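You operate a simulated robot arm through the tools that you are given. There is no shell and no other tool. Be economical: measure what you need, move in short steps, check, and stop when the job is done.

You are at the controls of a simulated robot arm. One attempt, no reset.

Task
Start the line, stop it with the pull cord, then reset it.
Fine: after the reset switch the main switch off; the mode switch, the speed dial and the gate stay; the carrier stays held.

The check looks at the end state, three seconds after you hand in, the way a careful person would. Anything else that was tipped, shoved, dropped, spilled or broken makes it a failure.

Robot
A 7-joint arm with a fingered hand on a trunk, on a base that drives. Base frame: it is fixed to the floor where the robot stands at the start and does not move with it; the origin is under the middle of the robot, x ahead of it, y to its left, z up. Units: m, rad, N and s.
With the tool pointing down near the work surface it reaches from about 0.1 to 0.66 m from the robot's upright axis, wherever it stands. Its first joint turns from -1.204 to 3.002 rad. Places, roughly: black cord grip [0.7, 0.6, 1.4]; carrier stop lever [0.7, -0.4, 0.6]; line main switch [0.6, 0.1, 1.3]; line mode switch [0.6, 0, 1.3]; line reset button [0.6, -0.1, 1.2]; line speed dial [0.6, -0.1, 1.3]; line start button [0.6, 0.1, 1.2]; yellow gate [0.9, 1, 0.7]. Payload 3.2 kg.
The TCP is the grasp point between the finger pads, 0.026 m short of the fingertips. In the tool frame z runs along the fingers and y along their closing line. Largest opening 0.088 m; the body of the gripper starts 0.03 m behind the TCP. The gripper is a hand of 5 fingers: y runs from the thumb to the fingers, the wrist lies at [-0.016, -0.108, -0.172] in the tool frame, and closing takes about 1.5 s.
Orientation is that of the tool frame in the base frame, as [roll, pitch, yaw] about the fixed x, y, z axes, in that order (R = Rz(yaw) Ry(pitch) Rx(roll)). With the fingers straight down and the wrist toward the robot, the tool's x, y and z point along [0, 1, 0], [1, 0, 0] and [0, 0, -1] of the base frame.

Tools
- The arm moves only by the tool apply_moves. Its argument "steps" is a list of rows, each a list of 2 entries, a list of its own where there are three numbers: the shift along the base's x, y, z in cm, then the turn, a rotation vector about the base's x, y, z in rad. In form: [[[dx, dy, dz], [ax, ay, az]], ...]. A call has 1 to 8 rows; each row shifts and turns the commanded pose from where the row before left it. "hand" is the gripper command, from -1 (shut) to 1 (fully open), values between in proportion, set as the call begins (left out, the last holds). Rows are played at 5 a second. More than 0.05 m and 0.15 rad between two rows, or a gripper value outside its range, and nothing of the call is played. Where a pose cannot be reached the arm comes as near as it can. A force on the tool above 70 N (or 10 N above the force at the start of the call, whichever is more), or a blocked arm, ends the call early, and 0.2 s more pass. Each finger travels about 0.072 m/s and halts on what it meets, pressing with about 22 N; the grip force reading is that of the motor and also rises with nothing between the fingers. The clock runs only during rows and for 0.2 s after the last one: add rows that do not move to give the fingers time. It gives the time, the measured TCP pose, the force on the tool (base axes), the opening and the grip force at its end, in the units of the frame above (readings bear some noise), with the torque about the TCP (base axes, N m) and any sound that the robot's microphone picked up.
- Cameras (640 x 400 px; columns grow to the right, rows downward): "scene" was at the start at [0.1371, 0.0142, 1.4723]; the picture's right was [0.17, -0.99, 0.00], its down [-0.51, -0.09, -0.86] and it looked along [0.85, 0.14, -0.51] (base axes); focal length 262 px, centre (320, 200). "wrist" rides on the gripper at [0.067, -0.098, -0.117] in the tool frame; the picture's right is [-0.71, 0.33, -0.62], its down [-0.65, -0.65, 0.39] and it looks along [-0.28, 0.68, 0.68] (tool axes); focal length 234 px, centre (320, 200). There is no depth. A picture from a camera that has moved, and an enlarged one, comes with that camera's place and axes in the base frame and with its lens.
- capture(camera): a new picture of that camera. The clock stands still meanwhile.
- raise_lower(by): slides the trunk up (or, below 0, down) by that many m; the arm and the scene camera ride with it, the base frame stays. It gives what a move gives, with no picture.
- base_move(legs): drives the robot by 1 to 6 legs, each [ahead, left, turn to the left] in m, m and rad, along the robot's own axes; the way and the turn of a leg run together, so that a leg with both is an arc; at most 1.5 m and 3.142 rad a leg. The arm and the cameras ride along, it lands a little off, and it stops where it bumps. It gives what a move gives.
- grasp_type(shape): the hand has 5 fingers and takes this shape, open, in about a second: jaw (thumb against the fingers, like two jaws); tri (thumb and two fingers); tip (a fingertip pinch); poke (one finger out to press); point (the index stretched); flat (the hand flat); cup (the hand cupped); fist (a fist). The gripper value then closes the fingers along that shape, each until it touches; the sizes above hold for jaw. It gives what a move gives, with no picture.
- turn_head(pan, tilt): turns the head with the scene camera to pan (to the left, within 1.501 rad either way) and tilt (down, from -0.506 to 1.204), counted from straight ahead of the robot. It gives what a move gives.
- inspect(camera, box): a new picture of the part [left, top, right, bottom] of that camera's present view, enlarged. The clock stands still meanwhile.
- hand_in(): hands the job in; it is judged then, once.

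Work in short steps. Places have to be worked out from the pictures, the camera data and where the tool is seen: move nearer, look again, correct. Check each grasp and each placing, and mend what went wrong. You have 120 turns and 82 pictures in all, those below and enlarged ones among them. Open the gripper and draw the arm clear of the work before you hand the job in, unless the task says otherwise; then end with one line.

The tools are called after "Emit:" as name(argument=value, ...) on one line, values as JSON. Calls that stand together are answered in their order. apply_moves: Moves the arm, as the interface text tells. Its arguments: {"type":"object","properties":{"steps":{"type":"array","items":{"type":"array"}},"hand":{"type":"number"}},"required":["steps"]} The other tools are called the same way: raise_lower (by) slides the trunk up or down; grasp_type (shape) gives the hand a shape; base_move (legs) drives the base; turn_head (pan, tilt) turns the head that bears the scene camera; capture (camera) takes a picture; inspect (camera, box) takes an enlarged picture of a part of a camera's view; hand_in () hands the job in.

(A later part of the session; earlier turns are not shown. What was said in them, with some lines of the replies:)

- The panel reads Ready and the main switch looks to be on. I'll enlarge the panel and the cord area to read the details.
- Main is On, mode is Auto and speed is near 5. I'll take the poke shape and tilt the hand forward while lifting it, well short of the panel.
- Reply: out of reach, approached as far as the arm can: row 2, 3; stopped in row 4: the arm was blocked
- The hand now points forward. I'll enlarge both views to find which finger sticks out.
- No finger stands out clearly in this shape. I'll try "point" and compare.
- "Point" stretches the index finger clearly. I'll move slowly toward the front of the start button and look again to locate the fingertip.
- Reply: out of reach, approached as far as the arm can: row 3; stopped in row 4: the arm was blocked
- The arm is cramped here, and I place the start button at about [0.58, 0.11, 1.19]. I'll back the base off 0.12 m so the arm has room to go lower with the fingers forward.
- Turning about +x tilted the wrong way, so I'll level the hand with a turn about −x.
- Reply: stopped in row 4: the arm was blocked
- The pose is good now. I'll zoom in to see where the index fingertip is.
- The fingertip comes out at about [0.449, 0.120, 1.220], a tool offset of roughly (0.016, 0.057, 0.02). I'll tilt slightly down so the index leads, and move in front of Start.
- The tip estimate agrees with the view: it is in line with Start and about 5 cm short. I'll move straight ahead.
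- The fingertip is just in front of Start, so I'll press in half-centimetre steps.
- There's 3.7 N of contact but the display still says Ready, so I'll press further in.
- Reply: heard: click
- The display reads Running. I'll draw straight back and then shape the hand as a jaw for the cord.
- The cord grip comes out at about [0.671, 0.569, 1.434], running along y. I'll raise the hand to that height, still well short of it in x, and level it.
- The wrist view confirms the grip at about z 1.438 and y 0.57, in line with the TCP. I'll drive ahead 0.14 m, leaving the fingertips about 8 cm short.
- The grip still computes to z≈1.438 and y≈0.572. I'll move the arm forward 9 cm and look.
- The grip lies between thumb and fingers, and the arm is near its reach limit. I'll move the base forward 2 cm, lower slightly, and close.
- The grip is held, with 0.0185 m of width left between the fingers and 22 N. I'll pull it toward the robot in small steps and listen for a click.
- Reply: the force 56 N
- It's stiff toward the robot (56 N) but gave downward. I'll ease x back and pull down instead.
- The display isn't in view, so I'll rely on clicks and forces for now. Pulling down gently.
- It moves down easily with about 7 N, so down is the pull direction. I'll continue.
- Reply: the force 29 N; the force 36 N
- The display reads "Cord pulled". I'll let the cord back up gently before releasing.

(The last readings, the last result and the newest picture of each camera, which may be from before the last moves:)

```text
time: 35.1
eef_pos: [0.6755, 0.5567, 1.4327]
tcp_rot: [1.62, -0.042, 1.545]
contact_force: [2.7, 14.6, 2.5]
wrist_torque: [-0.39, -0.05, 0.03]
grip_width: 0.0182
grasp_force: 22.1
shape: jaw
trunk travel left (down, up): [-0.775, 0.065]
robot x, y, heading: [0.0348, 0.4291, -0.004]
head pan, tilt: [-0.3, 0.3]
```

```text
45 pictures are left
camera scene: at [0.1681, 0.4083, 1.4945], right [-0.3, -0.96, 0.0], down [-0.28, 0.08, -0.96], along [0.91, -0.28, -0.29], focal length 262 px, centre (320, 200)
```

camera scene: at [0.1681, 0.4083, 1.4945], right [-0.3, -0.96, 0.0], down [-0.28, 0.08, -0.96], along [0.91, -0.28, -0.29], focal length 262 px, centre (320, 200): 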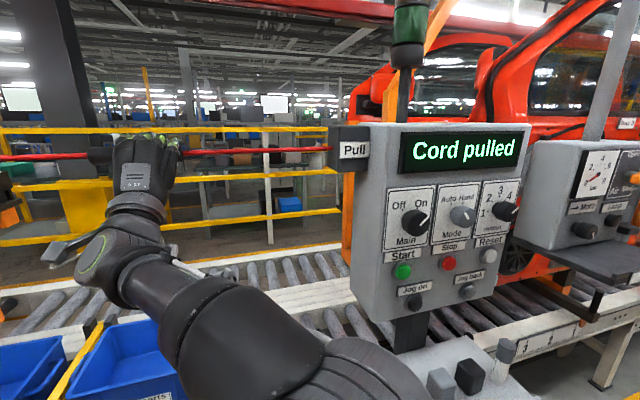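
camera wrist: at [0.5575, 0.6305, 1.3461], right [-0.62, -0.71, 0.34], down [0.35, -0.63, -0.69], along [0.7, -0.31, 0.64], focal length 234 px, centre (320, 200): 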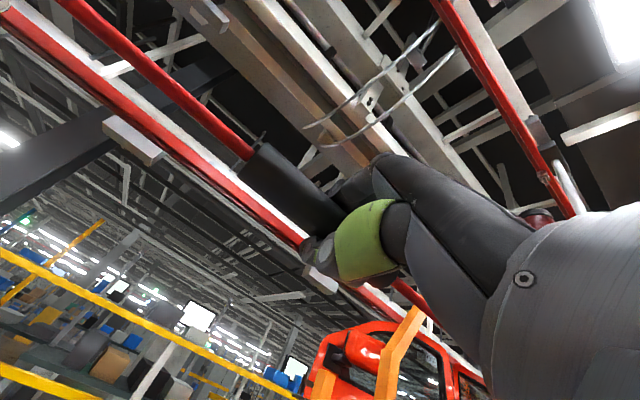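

It's latched and the cord is level again. I'll open the hand, draw back along −x, and look.

Emit:
apply_moves(steps=[[[0, 0, 0], [0, 0, 0]], [[0, 0, 0], [0, 0, 0]], [[0, 0, 0], [0, 0, 0]], [[0, 0, 0], [0, 0, 0]], [[0, 0, 0], [0, 0, 0]], [[0, 0, 0], [0, 0, 0]], [[0, 0, 0], [0, 0, 0]]], hand=1)

Emit:
apply_moves(steps=[[[-2, 0, 0], [0, 0, 0]], [[-3, 0, 0], [0, 0, 0]], [[-3, 0, 0], [0, 0, 0]], [[-3, 0, 0], [0, 0, 0]], [[0, 0, 0], [0, 0, 0]]])

Emit:
base_move(legs=[[-0.16, 0, 0]])

Emit:
capture(camera="scene")

```text
time: 36.8
eef_pos: [0.6756, 0.5497, 1.4351]
tcp_rot: [1.617, -0.047, 1.544]
contact_force: [-0.3, -0.9, 0.3]
wrist_torque: [0.03, 0.0, 0.02]
grip_width: 0.0877
grasp_force: 0.1
shape: jaw
trunk travel left (down, up): [-0.775, 0.065]
robot x, y, heading: [0.0291, 0.4299, 0.004]
head pan, tilt: [-0.3, 0.3]
```

```text
time: 38.0
eef_pos: [0.5627, 0.5618, 1.4298]
tcp_rot: [1.618, -0.029, 1.554]
contact_force: [0.2, -0.4, 1.2]
wrist_torque: [-0.01, 0.01, 0.01]
grip_width: 0.0881
grasp_force: 0.0
shape: jaw
trunk travel left (down, up): [-0.775, 0.065]
robot x, y, heading: [0.029, 0.431, 0.004]
head pan, tilt: [-0.3, 0.3]
```

```text
time: 39.4
eef_pos: [0.4035, 0.5611, 1.431]
tcp_rot: [1.618, -0.029, 1.56]
contact_force: [0.3, 0.5, -0.3]
wrist_torque: [0.02, 0.0, -0.04]
grip_width: 0.0877
grasp_force: 0.0
shape: jaw
trunk travel left (down, up): [-0.775, 0.065]
robot x, y, heading: [-0.1284, 0.4345, 0.001]
head pan, tilt: [-0.3, 0.3]
```

```text
44 pictures are left
camera scene: at [0.0086, 0.4016, 1.4944], right [-0.29, -0.96, 0.0], down [-0.28, 0.09, -0.96], along [0.91, -0.28, -0.3], focal length 262 px, centre (320, 200)
```

scene: 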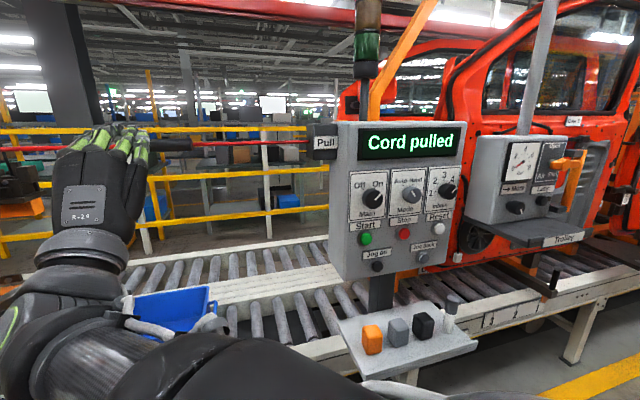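

The arm is clear and "Cord pulled" is latched. I'll reverse the arm to the pressing pose, set "point", and drive right so Reset (at about [0.578, −0.124, 1.19]) is ahead.

Emit:
apply_moves(steps=[[[0, -0.4, -4], [0, 0.05, 0]], [[0, -0.4, -4], [0, 0.05, 0]], [[0, -0.4, -4], [0, 0.05, 0]], [[0, -0.4, -4], [0, 0.05, 0]], [[0, -0.4, -4], [0, 0, -0.015]], [[0, -0.4, -4], [0, 0, -0.015]], [[0, -0.4, -4], [0, 0, -0.015]], [[0, 0, 0], [0, 0, 0]]])

Emit:
grasp_type(shape="point")

Emit:
base_move(legs=[[0, -0.66, 0]])

Emit:
turn_head(pan=0.1, tilt=0.5)

Emit:
capture(camera="scene")

```text
time: 41.4
eef_pos: [0.4125, 0.5158, 1.1738]
tcp_rot: [1.807, -0.092, 1.469]
contact_force: [0.2, 0.6, -0.2]
wrist_torque: [0.0, 0.03, 0.01]
grip_width: 0.0875
grasp_force: 0.1
shape: jaw
trunk travel left (down, up): [-0.775, 0.065]
robot x, y, heading: [-0.128, 0.4301, 0.003]
head pan, tilt: [-0.3, 0.3]
stopped in row 8: the arm was blocked; the commanded pose is now the measured one
```

```text
time: 42.3
eef_pos: [0.4113, 0.5171, 1.1735]
tcp_rot: [1.808, -0.091, 1.471]
contact_force: [0.0, -1.1, -0.6]
wrist_torque: [0.01, 0.02, 0.0]
grip_width: 0.0835
grasp_force: 0.0
shape: point
trunk travel left (down, up): [-0.775, 0.065]
robot x, y, heading: [-0.1278, 0.4314, 0.001]
head pan, tilt: [-0.3, 0.3]
```

```text
time: 46.0
eef_pos: [0.4126, -0.1502, 1.1737]
tcp_rot: [1.806, -0.091, 1.473]
contact_force: [-0.2, -0.7, 0.9]
wrist_torque: [-0.03, -0.01, 0.01]
grip_width: 0.0836
grasp_force: 0.1
shape: point
trunk travel left (down, up): [-0.775, 0.065]
robot x, y, heading: [-0.1288, -0.2391, 0.001]
head pan, tilt: [-0.3, 0.3]
```

```text
time: 46.8
eef_pos: [0.4114, -0.1511, 1.1748]
tcp_rot: [1.805, -0.091, 1.472]
contact_force: [0.2, -0.7, -0.4]
wrist_torque: [-0.01, 0.02, -0.01]
grip_width: 0.0838
grasp_force: 0.1
shape: point
trunk travel left (down, up): [-0.775, 0.065]
robot x, y, heading: [-0.1323, -0.2411, 0.005]
head pan, tilt: [0.099, 0.499]
```

```text
43 pictures are left
camera scene: at [0.0104, -0.2301, 1.4761], right [0.1, -0.99, 0.0], down [-0.48, -0.05, -0.88], along [0.87, 0.09, -0.48], focal length 262 px, centre (320, 200)
```

scene: 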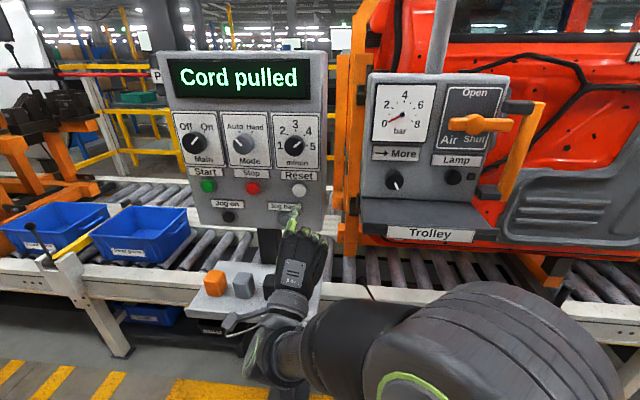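

Reset is at about [0.575, −0.120, 1.190]. I'll level the hand and move the TCP to about [0.50, −0.134, 1.141].

Emit:
apply_moves(steps=[[[2.2, 0.4, -0.9], [-0.045, 0, 0.02]], [[2.2, 0.4, -0.9], [-0.045, 0, 0.02]], [[2.2, 0.4, -0.8], [0, 0, 0]], [[2.2, 0.4, -0.8], [0, 0, 0]], [[0, 0, 0], [0, 0, 0]]])

Emit:
inspect(camera="scene", box=[240, 140, 360, 260])

Emit:
capture(camera="wrist")

```text
time: 48.0
eef_pos: [0.5038, -0.1463, 1.1435]
tcp_rot: [1.803, -0.016, 1.497]
contact_force: [0.0, 0.6, 0.4]
wrist_torque: [0.04, 0.0, 0.03]
grip_width: 0.0834
grasp_force: 0.0
shape: point
trunk travel left (down, up): [-0.775, 0.065]
robot x, y, heading: [-0.1264, -0.2365, 0.0]
head pan, tilt: [0.099, 0.499]
```

```text
3.33 times, centred on (300, 200) of scene
camera zoom: at [0.0096, -0.2302, 1.4762], right [0.1, -0.99, 0.0], down [-0.48, -0.05, -0.88], along [0.87, 0.09, -0.48], focal length 872 px, centre (387, 200)
```

zoom: 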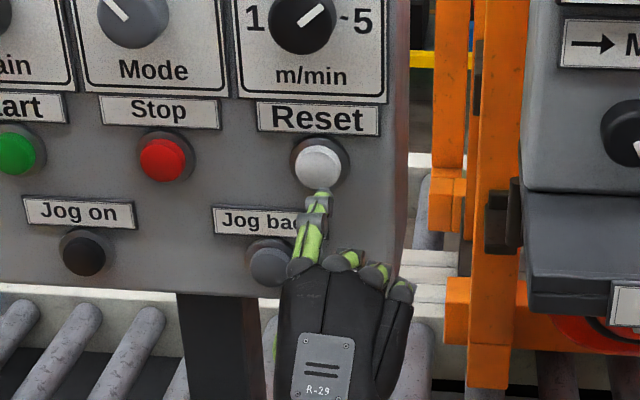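

```text
41 pictures are left
camera wrist: at [0.3724, -0.0667, 1.0761], right [-0.58, -0.67, 0.45], down [0.18, -0.65, -0.74], along [0.79, -0.35, 0.5], focal length 234 px, centre (320, 200)
```

wrist: 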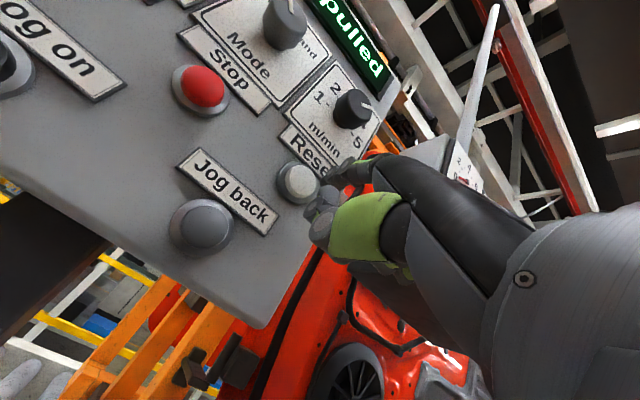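

The tip is about 1 cm to the right of Reset, so I'll shift left and press forward in small steps.

Emit:
apply_moves(steps=[[[0, 0.6, 0.2], [0, 0, 0]], [[0.5, 0.5, 0.1], [0, 0, 0]], [[0.8, 0, 0], [0, 0, 0]], [[0.5, 0, 0], [0, 0, 0]], [[0.5, 0, 0], [0, 0, 0]], [[0.5, 0, 0], [0, 0, 0]], [[0, 0, 0], [0, 0, 0]]])

Emit:
inspect(camera="scene", box=[160, 40, 360, 260])

```text
time: 49.6
eef_pos: [0.5305, -0.1285, 1.1425]
tcp_rot: [1.801, -0.004, 1.505]
contact_force: [-1.8, -0.6, 0.6]
wrist_torque: [0.02, -0.12, 0.04]
grip_width: 0.0
grasp_force: 0.0
shape: point
trunk travel left (down, up): [-0.775, 0.065]
robot x, y, heading: [-0.1297, -0.2376, 0.006]
head pan, tilt: [0.099, 0.499]
```

```text
1.82 times, centred on (260, 150) of scene
camera zoom: at [0.0095, -0.2302, 1.4762], right [0.1, -0.99, 0.0], down [-0.48, -0.05, -0.88], along [0.87, 0.09, -0.48], focal length 475 px, centre (429, 291)
```

zoom: 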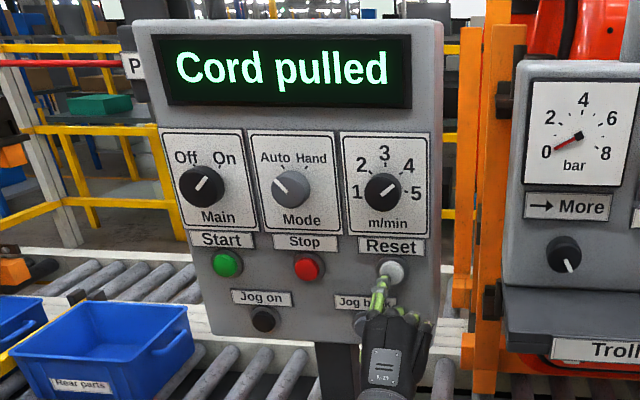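

The tip is now slightly left and just touching. I'll ease back, shift right 0.6 cm, and press on.

Emit:
apply_moves(steps=[[[-0.8, -0.3, 0], [0, 0, 0]], [[0, -0.3, 0.1], [0, 0, 0]], [[0.8, 0, 0], [0, 0, 0]], [[0.5, 0, 0], [0, 0, 0]], [[0.4, 0, 0], [0, 0, 0]], [[0.3, 0, 0], [0, 0, 0]], [[0, 0, 0], [0, 0, 0]]])

Emit:
inspect(camera="scene", box=[160, 40, 360, 260])

```text
time: 51.2
eef_pos: [0.5382, -0.1303, 1.1447]
tcp_rot: [1.798, 0.0, 1.515]
contact_force: [-7.1, -1.2, 0.8]
wrist_torque: [0.06, -0.43, 0.07]
grip_width: 0.0
grasp_force: 0.0
shape: point
trunk travel left (down, up): [-0.775, 0.065]
robot x, y, heading: [-0.1279, -0.2395, -0.0]
head pan, tilt: [0.099, 0.499]
heard: click
```

```text
1.82 times, centred on (260, 150) of scene
camera zoom: at [0.0073, -0.2306, 1.4764], right [0.1, -0.99, 0.0], down [-0.47, -0.05, -0.88], along [0.87, 0.09, -0.48], focal length 475 px, centre (429, 291)
```

zoom: 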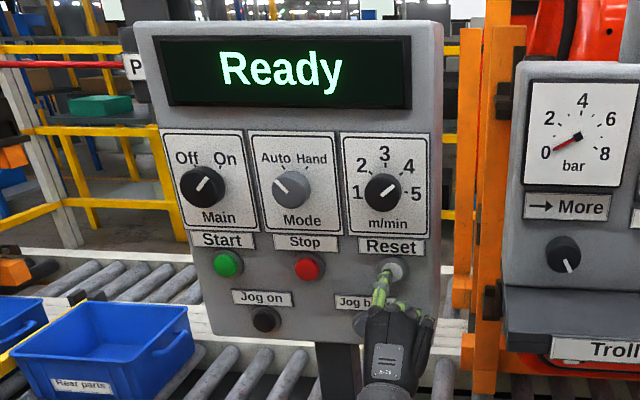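

The display is back to Ready after the reset. I'll retract, take the jaw shape, and drive left to face the main switch.

Emit:
apply_moves(steps=[[[-2, 0, 0], [0, 0, 0]], [[-3, 0, 0], [0, 0, 0]], [[-4, 0, 0], [0, 0, 0]], [[-3, 0, 1], [0, 0, 0]]])

Emit:
grasp_type(shape="jaw")

Emit:
base_move(legs=[[0, 0.23, 0]])

Emit:
apply_moves(steps=[[[0, 0.2, 3], [0, -0.05, 0]], [[0, 0.2, 3], [0, -0.05, 0]], [[0, 0.2, 3], [0, -0.05, 0]], [[0, 0.2, 3], [0, -0.05, 0]], [[0, 0.2, 2], [0, -0.03, 0.05]], [[0, 0, 0], [0, 0, 0]]], hand=1)

Emit:
capture(camera="scene")

Emit:
capture(camera="wrist")

```text
time: 52.2
eef_pos: [0.4288, -0.1452, 1.1455]
tcp_rot: [1.828, -0.017, 1.476]
contact_force: [1.1, -1.4, 2.1]
wrist_torque: [-0.01, 0.19, 0.1]
grip_width: 0.0
grasp_force: 0.1
shape: point
trunk travel left (down, up): [-0.775, 0.065]
robot x, y, heading: [-0.1265, -0.2382, 0.001]
head pan, tilt: [0.099, 0.499]
```

```text
time: 53.1
eef_pos: [0.4268, -0.1432, 1.1551]
tcp_rot: [1.81, -0.024, 1.485]
contact_force: [-0.4, -0.2, 0.5]
wrist_torque: [-0.01, -0.01, -0.02]
grip_width: 0.0878
grasp_force: 0.1
shape: jaw
trunk travel left (down, up): [-0.775, 0.065]
robot x, y, heading: [-0.1303, -0.2383, 0.006]
head pan, tilt: [0.099, 0.499]
```

```text
time: 54.9
eef_pos: [0.425, 0.0914, 1.1589]
tcp_rot: [1.804, -0.029, 1.491]
contact_force: [0.3, 0.3, 0.2]
wrist_torque: [-0.02, 0.01, 0.03]
grip_width: 0.0879
grasp_force: 0.0
shape: jaw
trunk travel left (down, up): [-0.775, 0.065]
robot x, y, heading: [-0.1301, -0.0052, 0.002]
head pan, tilt: [0.099, 0.499]
```

```text
time: 56.3
eef_pos: [0.426, 0.1012, 1.2991]
tcp_rot: [1.575, -0.046, 1.552]
contact_force: [-0.2, 0.6, 0.1]
wrist_torque: [0.02, -0.01, 0.0]
grip_width: 0.0878
grasp_force: 0.0
shape: jaw
trunk travel left (down, up): [-0.775, 0.065]
robot x, y, heading: [-0.1286, -0.013, 0.006]
head pan, tilt: [0.099, 0.499]
```

```text
38 pictures are left
camera scene: at [0.0097, 0.0015, 1.4761], right [0.1, -0.99, 0.0], down [-0.48, -0.05, -0.88], along [0.87, 0.09, -0.48], focal length 262 px, centre (320, 200)
```

scene: 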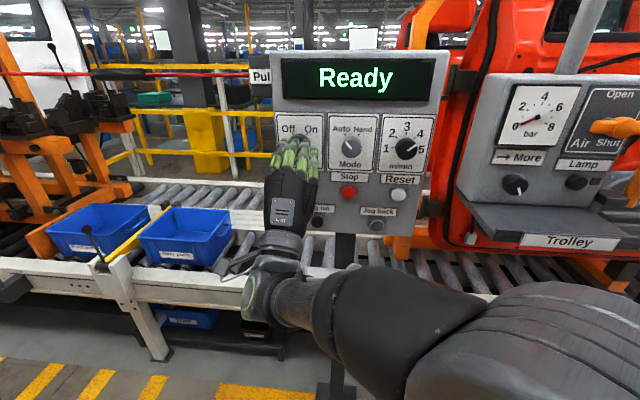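

```text
37 pictures are left
camera wrist: at [0.3086, 0.1752, 1.2052], right [-0.64, -0.71, 0.3], down [0.37, -0.63, -0.68], along [0.67, -0.32, 0.66], focal length 234 px, centre (320, 200)
```

wrist: 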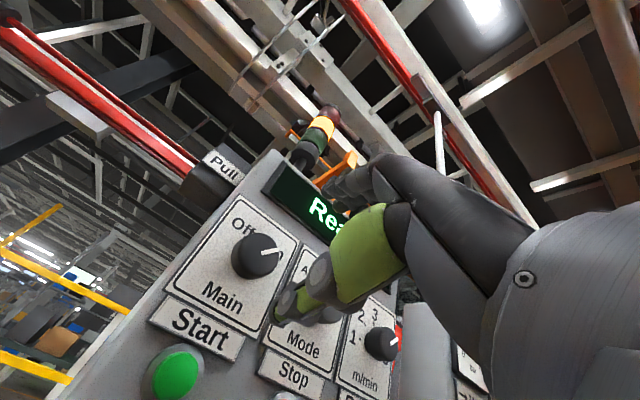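

The two views place the knob front at about [0.556, 0.106, 1.313]. The knob has to turn counter-clockwise (negative about x) by about 75°, so I'll first pre-rotate the hand by +0.6 about x, clear of the panel.

Emit:
apply_moves(steps=[[[0, 0, 0.3], [0.12, 0, 0]], [[0, 0, 0.3], [0.12, 0, 0]], [[0, 0, 0.3], [0.12, 0, 0]], [[0, 0, 0.2], [0.12, 0, 0]], [[0, 0.4, 0.2], [0.12, 0, 0]], [[0, 0, 0], [0, 0, 0]]])

```text
time: 57.7
eef_pos: [0.4265, 0.1048, 1.3119]
tcp_rot: [1.59, -0.647, 1.544]
contact_force: [0.8, 0.3, 0.1]
wrist_torque: [0.01, -0.01, 0.03]
grip_width: 0.0876
grasp_force: 0.0
shape: jaw
trunk travel left (down, up): [-0.775, 0.065]
robot x, y, heading: [-0.1324, -0.0113, -0.002]
head pan, tilt: [0.099, 0.499]
```

That was reached exactly. I'll approach to x≈0.50 and look.

Emit:
apply_moves(steps=[[[2, 0, 0], [0, 0, 0]], [[2, 0, 0], [0, 0, 0]], [[2, 0, 0], [0, 0, 0]], [[1.5, 0, 0], [0, 0, 0]], [[0, 0, 0], [0, 0, 0]]])

Emit:
capture(camera="wrist")

Emit:
inspect(camera="scene", box=[220, 60, 400, 240])

```text
time: 58.9
eef_pos: [0.4997, 0.1054, 1.3132]
tcp_rot: [1.591, -0.647, 1.542]
contact_force: [1.0, 1.3, -1.5]
wrist_torque: [-0.02, 0.0, -0.01]
grip_width: 0.0878
grasp_force: 0.0
shape: jaw
trunk travel left (down, up): [-0.775, 0.065]
robot x, y, heading: [-0.1282, -0.0085, 0.008]
head pan, tilt: [0.099, 0.499]
```

```text
36 pictures are left
camera wrist: at [0.3827, 0.2191, 1.2774], right [-0.64, -0.76, -0.15], down [0.37, -0.13, -0.92], along [0.67, -0.64, 0.36], focal length 234 px, centre (320, 200)
```

wrist: 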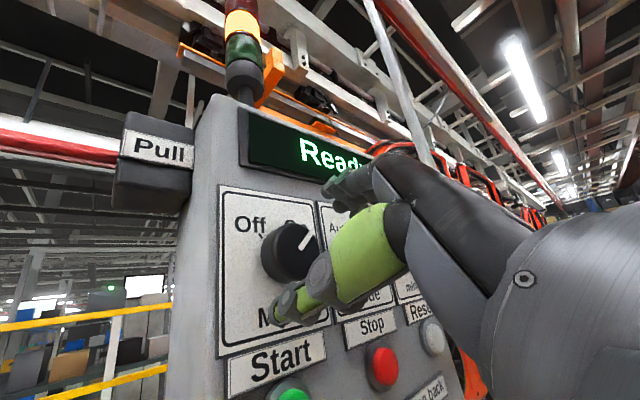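

```text
2.22 times, centred on (310, 150) of scene
camera zoom: at [0.0091, 0.0012, 1.4761], right [0.1, -0.99, 0.0], down [-0.48, -0.05, -0.88], along [0.87, 0.09, -0.48], focal length 581 px, centre (342, 311)
```

zoom: 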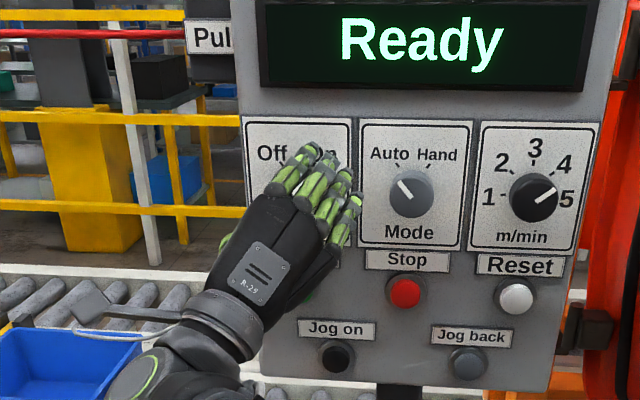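

Knob and TCP line up to within about 5 mm and the fingers clear the mode knob. I'll go forward another 4.5 cm in small steps.

Emit:
apply_moves(steps=[[[1, 0, 0], [0, 0, 0]], [[1, 0, 0], [0, 0, 0]], [[1, 0, 0], [0, 0, 0]], [[1, 0, 0], [0, 0, 0]], [[0.5, 0, 0], [0, 0, 0]], [[0, 0, 0], [0, 0, 0]]])

Emit:
capture(camera="wrist")

Emit:
inspect(camera="scene", box=[220, 60, 400, 240])

```text
time: 60.3
eef_pos: [0.545, 0.1072, 1.3124]
tcp_rot: [1.59, -0.643, 1.546]
contact_force: [0.8, -0.3, -0.8]
wrist_torque: [-0.02, 0.01, 0.0]
grip_width: 0.088
grasp_force: 0.2
shape: jaw
trunk travel left (down, up): [-0.775, 0.065]
robot x, y, heading: [-0.1271, -0.0057, 0.008]
head pan, tilt: [0.099, 0.499]
```

```text
34 pictures are left
camera wrist: at [0.4281, 0.2198, 1.2763], right [-0.64, -0.76, -0.15], down [0.37, -0.13, -0.92], along [0.68, -0.64, 0.37], focal length 234 px, centre (320, 200)
```

wrist: 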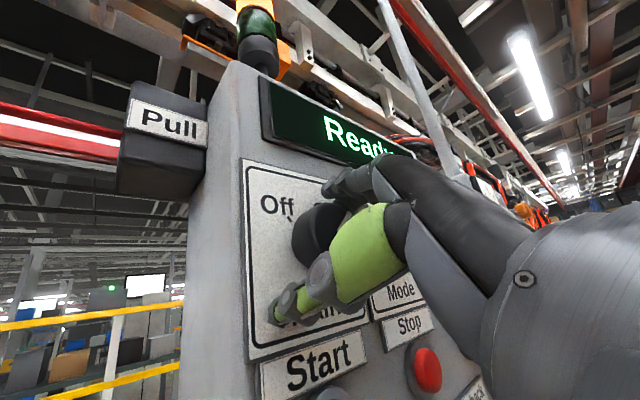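

```text
2.22 times, centred on (310, 150) of scene
camera zoom: at [0.0095, 0.0012, 1.4761], right [0.1, -0.99, 0.0], down [-0.48, -0.05, -0.88], along [0.87, 0.09, -0.48], focal length 581 px, centre (342, 311)
```

zoom: 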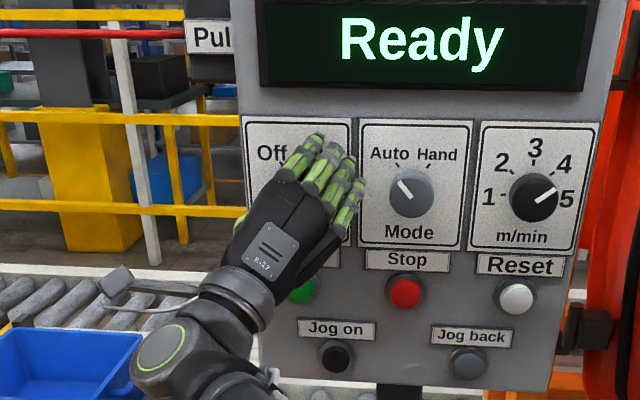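

The knob sits between thumb and fingers with no contact yet. I'll close on it.

Emit:
apply_moves(steps=[[[0, 0, 0], [0, 0, 0]], [[0, 0, 0], [0, 0, 0]], [[0, 0, 0], [0, 0, 0]], [[0, 0, 0], [0, 0, 0]], [[0, 0, 0], [0, 0, 0]], [[0, 0, 0], [0, 0, 0]]], hand=-1)

Emit:
capture(camera="wrist")

```text
time: 61.7
eef_pos: [0.5457, 0.1058, 1.3126]
tcp_rot: [1.591, -0.647, 1.544]
contact_force: [0.8, 1.2, -1.0]
wrist_torque: [-0.02, -0.02, 0.0]
grip_width: 0.0398
grasp_force: 21.7
shape: jaw
trunk travel left (down, up): [-0.775, 0.065]
robot x, y, heading: [-0.1291, -0.0101, 0.003]
head pan, tilt: [0.099, 0.499]
```

```text
32 pictures are left
camera wrist: at [0.4293, 0.2196, 1.2762], right [-0.64, -0.76, -0.15], down [0.37, -0.13, -0.92], along [0.68, -0.64, 0.36], focal length 234 px, centre (320, 200)
```

wrist: 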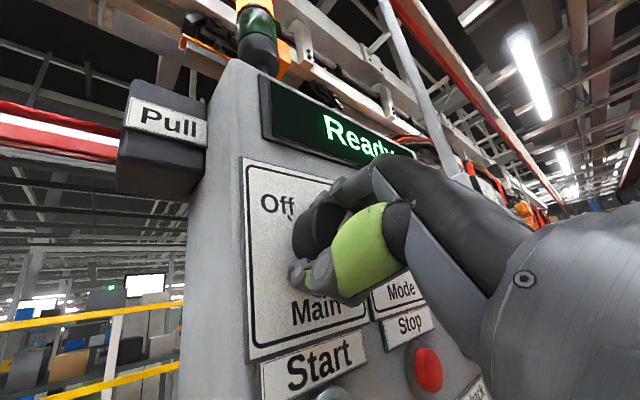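

The knob is gripped at 0.040 m width with small forces, so it is well centred. I'll turn counter-clockwise (−x) in steps.

Emit:
apply_moves(steps=[[[0, 0, 0], [-0.1, 0, 0]], [[0, 0, 0], [-0.1, 0, 0]], [[0, 0, 0], [-0.1, 0, 0]], [[0, 0, 0], [-0.1, 0, 0]], [[0, 0, 0], [-0.1, 0, 0]], [[0, 0, 0], [-0.1, 0, 0]], [[0, 0, 0], [0, 0, 0]]])

Emit:
inspect(camera="scene", box=[220, 40, 460, 240])

Emit:
capture(camera="wrist")

```text
time: 63.3
eef_pos: [0.5461, 0.1058, 1.3102]
tcp_rot: [1.578, -0.044, 1.55]
contact_force: [-0.1, -1.8, -6.9]
wrist_torque: [0.01, -0.01, 0.02]
grip_width: 0.0394
grasp_force: 22.1
shape: jaw
trunk travel left (down, up): [-0.775, 0.065]
robot x, y, heading: [-0.1311, -0.0082, 0.005]
head pan, tilt: [0.099, 0.499]
```

```text
2.00 times, centred on (340, 140) of scene
camera zoom: at [0.0109, 0.001, 1.4759], right [0.1, -0.99, 0.0], down [-0.48, -0.05, -0.88], along [0.87, 0.09, -0.48], focal length 523 px, centre (280, 320)
```

zoom: 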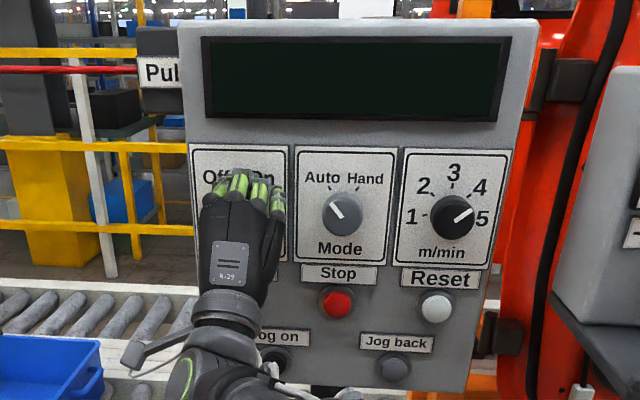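

```text
30 pictures are left
camera wrist: at [0.4295, 0.1789, 1.2178], right [-0.64, -0.71, 0.3], down [0.37, -0.63, -0.68], along [0.68, -0.32, 0.66], focal length 234 px, centre (320, 200)
```

wrist: 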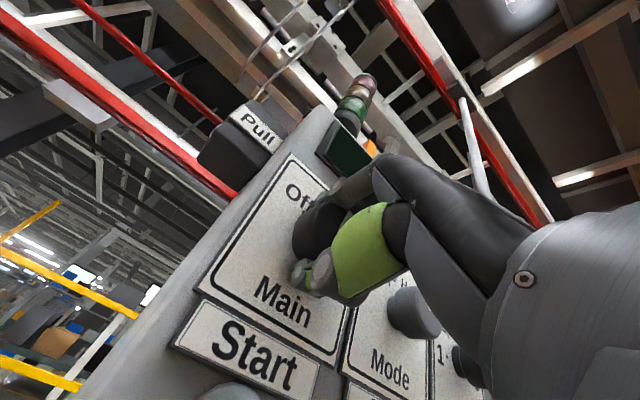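

The display has gone dark, so the main switch has turned over. I'll continue toward the Off mark, watching the torque for a stop.

Emit:
apply_moves(steps=[[[0, 0, 0.1], [-0.1, 0, 0]], [[0, 0, 0.1], [-0.1, 0, 0]], [[0, 0, 0], [-0.1, 0, 0]], [[0, 0, 0], [0, 0, 0]]])

Emit:
apply_moves(steps=[[[0, 0, 0], [-0.1, 0, 0]], [[0, 0, 0], [-0.1, 0, 0]], [[0, 0, 0], [0, 0, 0]]])

Emit:
capture(camera="wrist")

```text
time: 64.3
eef_pos: [0.5468, 0.1038, 1.3121]
tcp_rot: [1.573, 0.256, 1.552]
contact_force: [-4.3, -3.2, -13.0]
wrist_torque: [0.02, 0.14, -0.03]
grip_width: 0.0386
grasp_force: 21.9
shape: jaw
trunk travel left (down, up): [-0.775, 0.065]
robot x, y, heading: [-0.1307, -0.0086, 0.006]
head pan, tilt: [0.099, 0.499]
```

```text
time: 65.1
eef_pos: [0.5462, 0.1044, 1.3132]
tcp_rot: [1.567, 0.456, 1.548]
contact_force: [-5.0, -3.4, -14.9]
wrist_torque: [0.01, 0.18, -0.02]
grip_width: 0.0387
grasp_force: 21.6
shape: jaw
trunk travel left (down, up): [-0.775, 0.065]
robot x, y, heading: [-0.13, -0.0065, 0.002]
head pan, tilt: [0.099, 0.499]
```

```text
29 pictures are left
camera wrist: at [0.4298, 0.1245, 1.1961], right [-0.64, -0.48, 0.61], down [0.37, -0.88, -0.3], along [0.68, 0.03, 0.74], focal length 234 px, centre (320, 200)
```

wrist: 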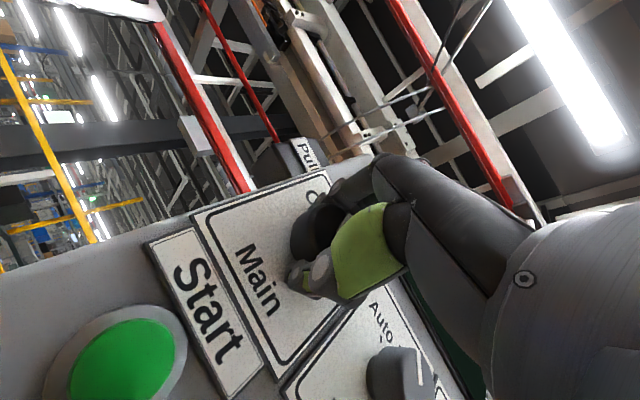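

The hand has turned 1.1 rad in total. I'll relax the side load, open, back off and check the pointer.

Emit:
apply_moves(steps=[[[0, 0, -0.3], [0, 0, 0]], [[0, 0, 0], [0, 0, 0]]])

Emit:
apply_moves(steps=[[[0, 0, 0], [0, 0, 0]], [[0, 0, 0], [0, 0, 0]], [[0, 0, 0], [0, 0, 0]], [[0, 0, 0], [0, 0, 0]], [[0, 0, 0], [0, 0, 0]]], hand=1)

Emit:
apply_moves(steps=[[[-2, 0, 0], [0, 0, 0]], [[-3, 0, 0], [0, 0, 0]], [[-3, 0, 0], [0, 0, 0]], [[-3, 0, 0], [0.05, 0, 0]], [[-2, 2, 0], [0.1, 0, 0]], [[0, 2, -3], [0.1, 0, 0]], [[0, 2, -3], [0.1, 0, 0]], [[0, 2, -3], [0.1, 0, 0]]])

Emit:
capture(camera="scene")

```text
time: 65.7
eef_pos: [0.547, 0.1036, 1.3131]
tcp_rot: [1.562, 0.452, 1.543]
contact_force: [0.0, -2.0, -4.5]
wrist_torque: [0.03, 0.08, 0.03]
grip_width: 0.0389
grasp_force: 22.0
shape: jaw
trunk travel left (down, up): [-0.775, 0.065]
robot x, y, heading: [-0.1289, -0.0069, 0.003]
head pan, tilt: [0.099, 0.499]
```

```text
time: 66.9
eef_pos: [0.5448, 0.1054, 1.3119]
tcp_rot: [1.566, 0.454, 1.552]
contact_force: [0.3, -0.1, 0.6]
wrist_torque: [-0.02, 0.0, 0.02]
grip_width: 0.0877
grasp_force: 0.1
shape: jaw
trunk travel left (down, up): [-0.775, 0.065]
robot x, y, heading: [-0.1289, -0.0096, 0.001]
head pan, tilt: [0.099, 0.499]
```

```text
time: 68.9
eef_pos: [0.4314, 0.1564, 1.2394]
tcp_rot: [1.576, -0.051, 1.5]
contact_force: [0.1, -0.3, -0.2]
wrist_torque: [0.01, 0.02, 0.03]
grip_width: 0.088
grasp_force: 0.2
shape: jaw
trunk travel left (down, up): [-0.775, 0.065]
robot x, y, heading: [-0.1276, -0.0059, 0.004]
head pan, tilt: [0.099, 0.499]
stopped in row 8: the arm was blocked; the commanded pose is now the measured one
```

```text
28 pictures are left
camera scene: at [0.0076, 0.0002, 1.4763], right [0.1, -0.99, 0.0], down [-0.47, -0.05, -0.88], along [0.87, 0.09, -0.48], focal length 262 px, centre (320, 200)
```

scene: 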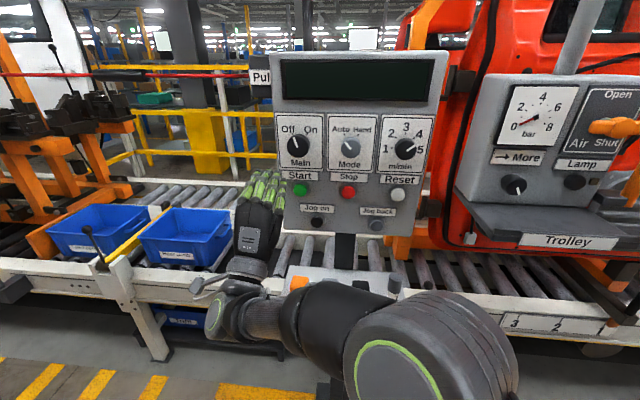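

The display is dark and the hand is clear. I'll zoom in on the knob pointers and check the gate, boxes and carrier.

Emit:
inspect(camera="scene", box=[265, 100, 445, 240])

Emit:
inspect(camera="scene", box=[0, 20, 280, 300])

```text
2.86 times, centred on (355, 170) of scene
camera zoom: at [0.0076, 0.0002, 1.4763], right [0.1, -0.99, 0.0], down [-0.47, -0.05, -0.88], along [0.87, 0.09, -0.48], focal length 747 px, centre (220, 286)
```

zoom: 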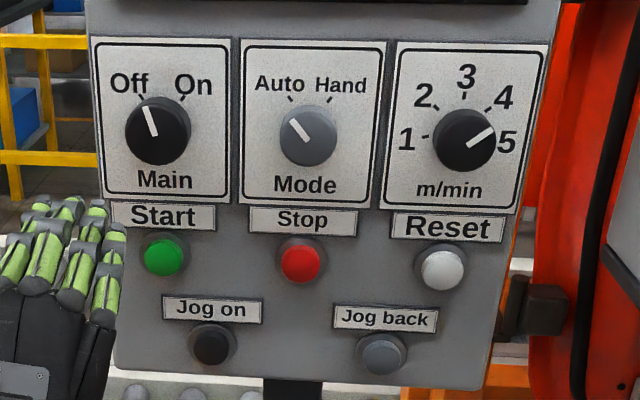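

```text
1.43 times, centred on (140, 160) of scene
camera zoom: at [0.0076, 0.0002, 1.4763], right [0.1, -0.99, 0.0], down [-0.47, -0.05, -0.88], along [0.87, 0.09, -0.48], focal length 374 px, centre (577, 257)
```

zoom: 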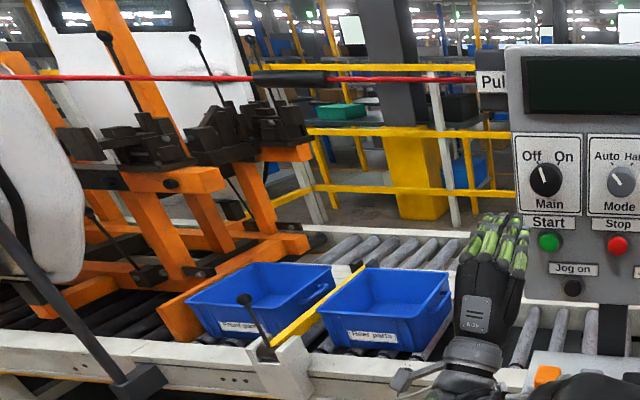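

The switch has tripped, but its pointer stops about 26° short of the Off detent (the mode knob at Auto shows how far a detent sits). I'll go back, regrip and finish the turn.

Emit:
apply_moves(steps=[[[0, -1.2, 2], [0, 0, 0]], [[0, -1.3, 2], [0, 0, 0.02]], [[0, -1.3, 2], [0, 0, 0.02]], [[0, -1.3, 1.3], [0, 0, 0]], [[0, 0, 0], [0, 0, 0]]])

Emit:
apply_moves(steps=[[[2, 0, 0], [0, 0, 0]], [[2, 0, 0], [0, 0, 0]], [[1, 0, 0], [0, 0, 0]], [[0, 0, 0], [0, 0, 0]]])

Emit:
capture(camera="wrist")

```text
time: 70.1
eef_pos: [0.4313, 0.1079, 1.3107]
tcp_rot: [1.576, -0.044, 1.543]
contact_force: [0.2, 0.2, 0.4]
wrist_torque: [0.01, 0.01, 0.0]
grip_width: 0.0878
grasp_force: 0.2
shape: jaw
trunk travel left (down, up): [-0.775, 0.065]
robot x, y, heading: [-0.1305, -0.0072, 0.002]
head pan, tilt: [0.099, 0.499]
```

```text
time: 71.1
eef_pos: [0.4813, 0.1074, 1.3125]
tcp_rot: [1.575, -0.045, 1.542]
contact_force: [0.1, -0.3, -0.5]
wrist_torque: [-0.02, -0.04, 0.04]
grip_width: 0.0879
grasp_force: 0.0
shape: jaw
trunk travel left (down, up): [-0.775, 0.065]
robot x, y, heading: [-0.1286, -0.0065, 0.004]
head pan, tilt: [0.099, 0.499]
```

```text
25 pictures are left
camera wrist: at [0.3653, 0.1823, 1.2182], right [-0.64, -0.7, 0.3], down [0.37, -0.63, -0.68], along [0.67, -0.33, 0.66], focal length 234 px, centre (320, 200)
```

wrist: 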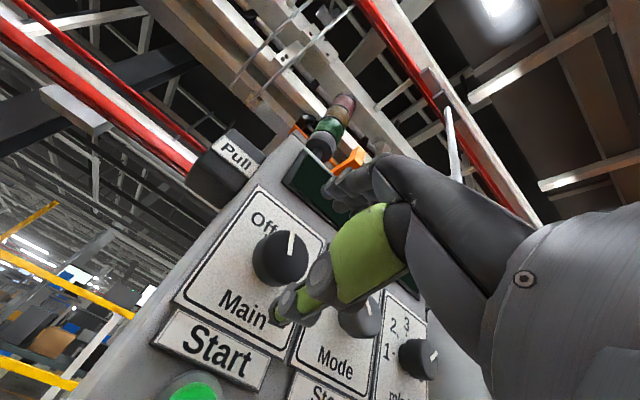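

The alignment matches the last grip, so I'll go forward to the same depth and close.

Emit:
apply_moves(steps=[[[1.5, 0, 0], [0, 0, 0]], [[1.5, 0, 0], [0, 0, 0]], [[1.5, -0.1, 0], [0, 0, 0]], [[1.5, -0.1, 0], [0, 0, 0]], [[0.4, 0, 0], [0, 0, 0]], [[0, 0, 0], [0, 0, 0]]])

Emit:
apply_moves(steps=[[[0, 0, 0], [0, 0, 0]], [[0, 0, 0], [0, 0, 0]], [[0, 0, 0], [0, 0, 0]], [[0, 0, 0], [0, 0, 0]], [[0, 0, 0], [0, 0, 0]], [[0, 0, 0], [0, 0, 0]]], hand=-1)

Emit:
apply_moves(steps=[[[0, 0, 0], [-0.1, 0, 0]], [[0, 0, 0], [-0.1, 0, 0]], [[0, 0, 0], [-0.1, 0, 0]], [[0, 0, 0], [-0.1, 0, 0]], [[0, 0, 0], [0, 0, 0]]])

Emit:
capture(camera="wrist")

```text
time: 72.5
eef_pos: [0.5448, 0.1061, 1.3128]
tcp_rot: [1.575, -0.045, 1.544]
contact_force: [-0.8, -0.8, 0.0]
wrist_torque: [0.01, 0.02, -0.04]
grip_width: 0.0879
grasp_force: 0.0
shape: jaw
trunk travel left (down, up): [-0.775, 0.065]
robot x, y, heading: [-0.13, -0.009, 0.003]
head pan, tilt: [0.099, 0.499]
```

```text
time: 73.9
eef_pos: [0.5453, 0.1051, 1.3109]
tcp_rot: [1.577, -0.046, 1.542]
contact_force: [1.1, 0.0, -2.2]
wrist_torque: [0.01, -0.01, 0.02]
grip_width: 0.0398
grasp_force: 21.8
shape: jaw
trunk travel left (down, up): [-0.775, 0.065]
robot x, y, heading: [-0.1306, -0.0067, 0.006]
head pan, tilt: [0.099, 0.499]
```

```text
time: 75.1
eef_pos: [0.5456, 0.1057, 1.3117]
tcp_rot: [1.566, 0.355, 1.543]
contact_force: [0.4, -1.2, -4.2]
wrist_torque: [-0.01, -0.04, 0.03]
grip_width: 0.0394
grasp_force: 21.9
shape: jaw
trunk travel left (down, up): [-0.775, 0.065]
robot x, y, heading: [-0.1294, -0.0064, 0.002]
head pan, tilt: [0.099, 0.499]
```

```text
24 pictures are left
camera wrist: at [0.4297, 0.1379, 1.1958], right [-0.64, -0.53, 0.55], down [0.37, -0.85, -0.38], along [0.67, -0.04, 0.74], focal length 234 px, centre (320, 200)
```

wrist: 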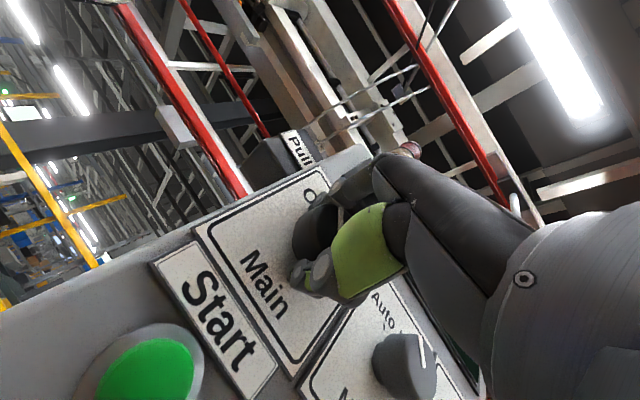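

The knob follows with no stop felt yet. I'll turn a little more, then release and back off to check.

Emit:
apply_moves(steps=[[[0, 0, 0], [-0.08, 0, 0]], [[0, 0, 0], [0, 0, 0]]])

Emit:
apply_moves(steps=[[[0, 0, 0], [0, 0, 0]], [[0, 0, 0], [0, 0, 0]], [[0, 0, 0], [0, 0, 0]], [[0, 0, 0], [0, 0, 0]], [[0, 0, 0], [0, 0, 0]]], hand=1)

Emit:
apply_moves(steps=[[[-2, 0, 0], [0, 0, 0]], [[-3, 0, 0], [0, 0, 0]], [[-3, 0, 0], [0, 0, 0]], [[-3, 0, 0], [0.05, 0, 0]], [[-2, 2, 0], [0.1, 0, 0]], [[0, 2, -3], [0.1, 0, 0]], [[0, 2, -3], [0.1, 0, 0]], [[0, 1, -1], [0.1, 0, 0]]])

Emit:
inspect(camera="scene", box=[265, 50, 445, 240])

```text
time: 75.7
eef_pos: [0.5462, 0.1059, 1.3114]
tcp_rot: [1.563, 0.434, 1.54]
contact_force: [-0.8, -1.1, -4.5]
wrist_torque: [0.02, 0.04, 0.03]
grip_width: 0.0393
grasp_force: 22.0
shape: jaw
trunk travel left (down, up): [-0.775, 0.065]
robot x, y, heading: [-0.1267, -0.0071, 0.002]
head pan, tilt: [0.099, 0.499]
```

```text
time: 76.9
eef_pos: [0.5454, 0.1063, 1.3121]
tcp_rot: [1.56, 0.435, 1.539]
contact_force: [0.6, -0.5, -0.1]
wrist_torque: [0.06, 0.02, -0.01]
grip_width: 0.0878
grasp_force: 0.0
shape: jaw
trunk travel left (down, up): [-0.775, 0.065]
robot x, y, heading: [-0.1287, -0.0099, 0.004]
head pan, tilt: [0.099, 0.499]
```

```text
time: 78.9
eef_pos: [0.4339, 0.1351, 1.2705]
tcp_rot: [1.573, -0.098, 1.475]
contact_force: [0.7, 0.7, 0.2]
wrist_torque: [-0.02, 0.01, 0.0]
grip_width: 0.0877
grasp_force: 0.1
shape: jaw
trunk travel left (down, up): [-0.775, 0.065]
robot x, y, heading: [-0.1281, -0.0068, 0.003]
head pan, tilt: [0.099, 0.499]
stopped in row 8: the arm was blocked; the commanded pose is now the measured one
```

```text
2.11 times, centred on (355, 145) of scene
camera zoom: at [0.0087, 0.0004, 1.4762], right [0.1, -0.99, 0.0], down [-0.48, -0.05, -0.88], along [0.87, 0.09, -0.48], focal length 550 px, centre (246, 316)
```

zoom: 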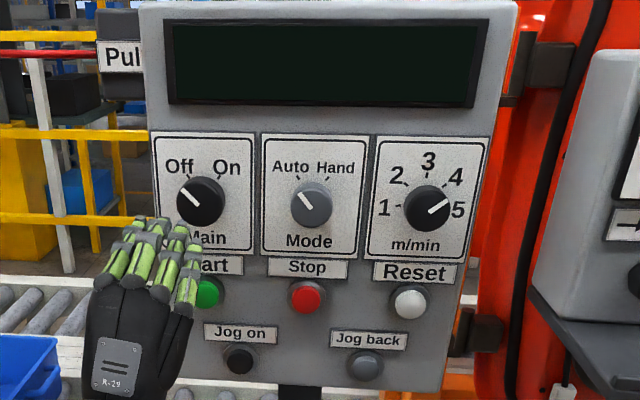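

The main pointer is now at Off, matching the mode knob's detent; mode and speed are unchanged. I'll back away and take a last look around.

Emit:
base_move(legs=[[-0.15, 0, 0]])

Emit:
capture(camera="scene")

```text
time: 80.2
eef_pos: [0.2864, 0.1352, 1.2689]
tcp_rot: [1.574, -0.096, 1.473]
contact_force: [-0.6, -0.4, 0.9]
wrist_torque: [0.01, 0.01, 0.0]
grip_width: 0.0878
grasp_force: 0.1
shape: jaw
trunk travel left (down, up): [-0.775, 0.065]
robot x, y, heading: [-0.279, -0.0089, 0.002]
head pan, tilt: [0.099, 0.499]
```

```text
22 pictures are left
camera scene: at [-0.1389, 0.0007, 1.476], right [0.1, -0.99, 0.0], down [-0.48, -0.05, -0.88], along [0.87, 0.09, -0.48], focal length 262 px, centre (320, 200)
```

scene: 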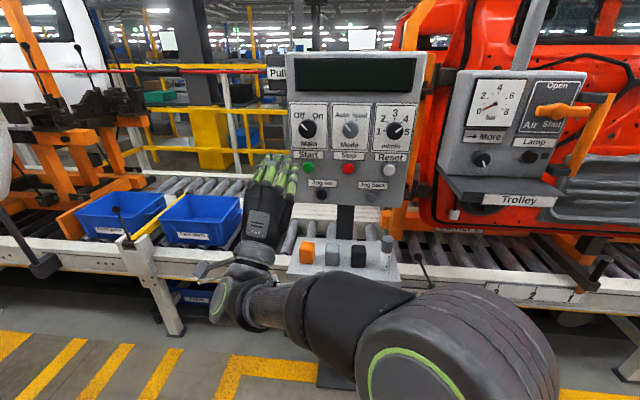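

Everything is in place: the display is dark, the gate and boxes look unmoved, the carrier looks to be where it was, and the hand is open and clear. Handing in.

Emit:
hand_in()

```text
The job is handed in.
```

I started the line, stopped it with the pull cord, reset it, then switched the main switch to Off; the mode switch, speed dial, gate and carrier look unchanged.
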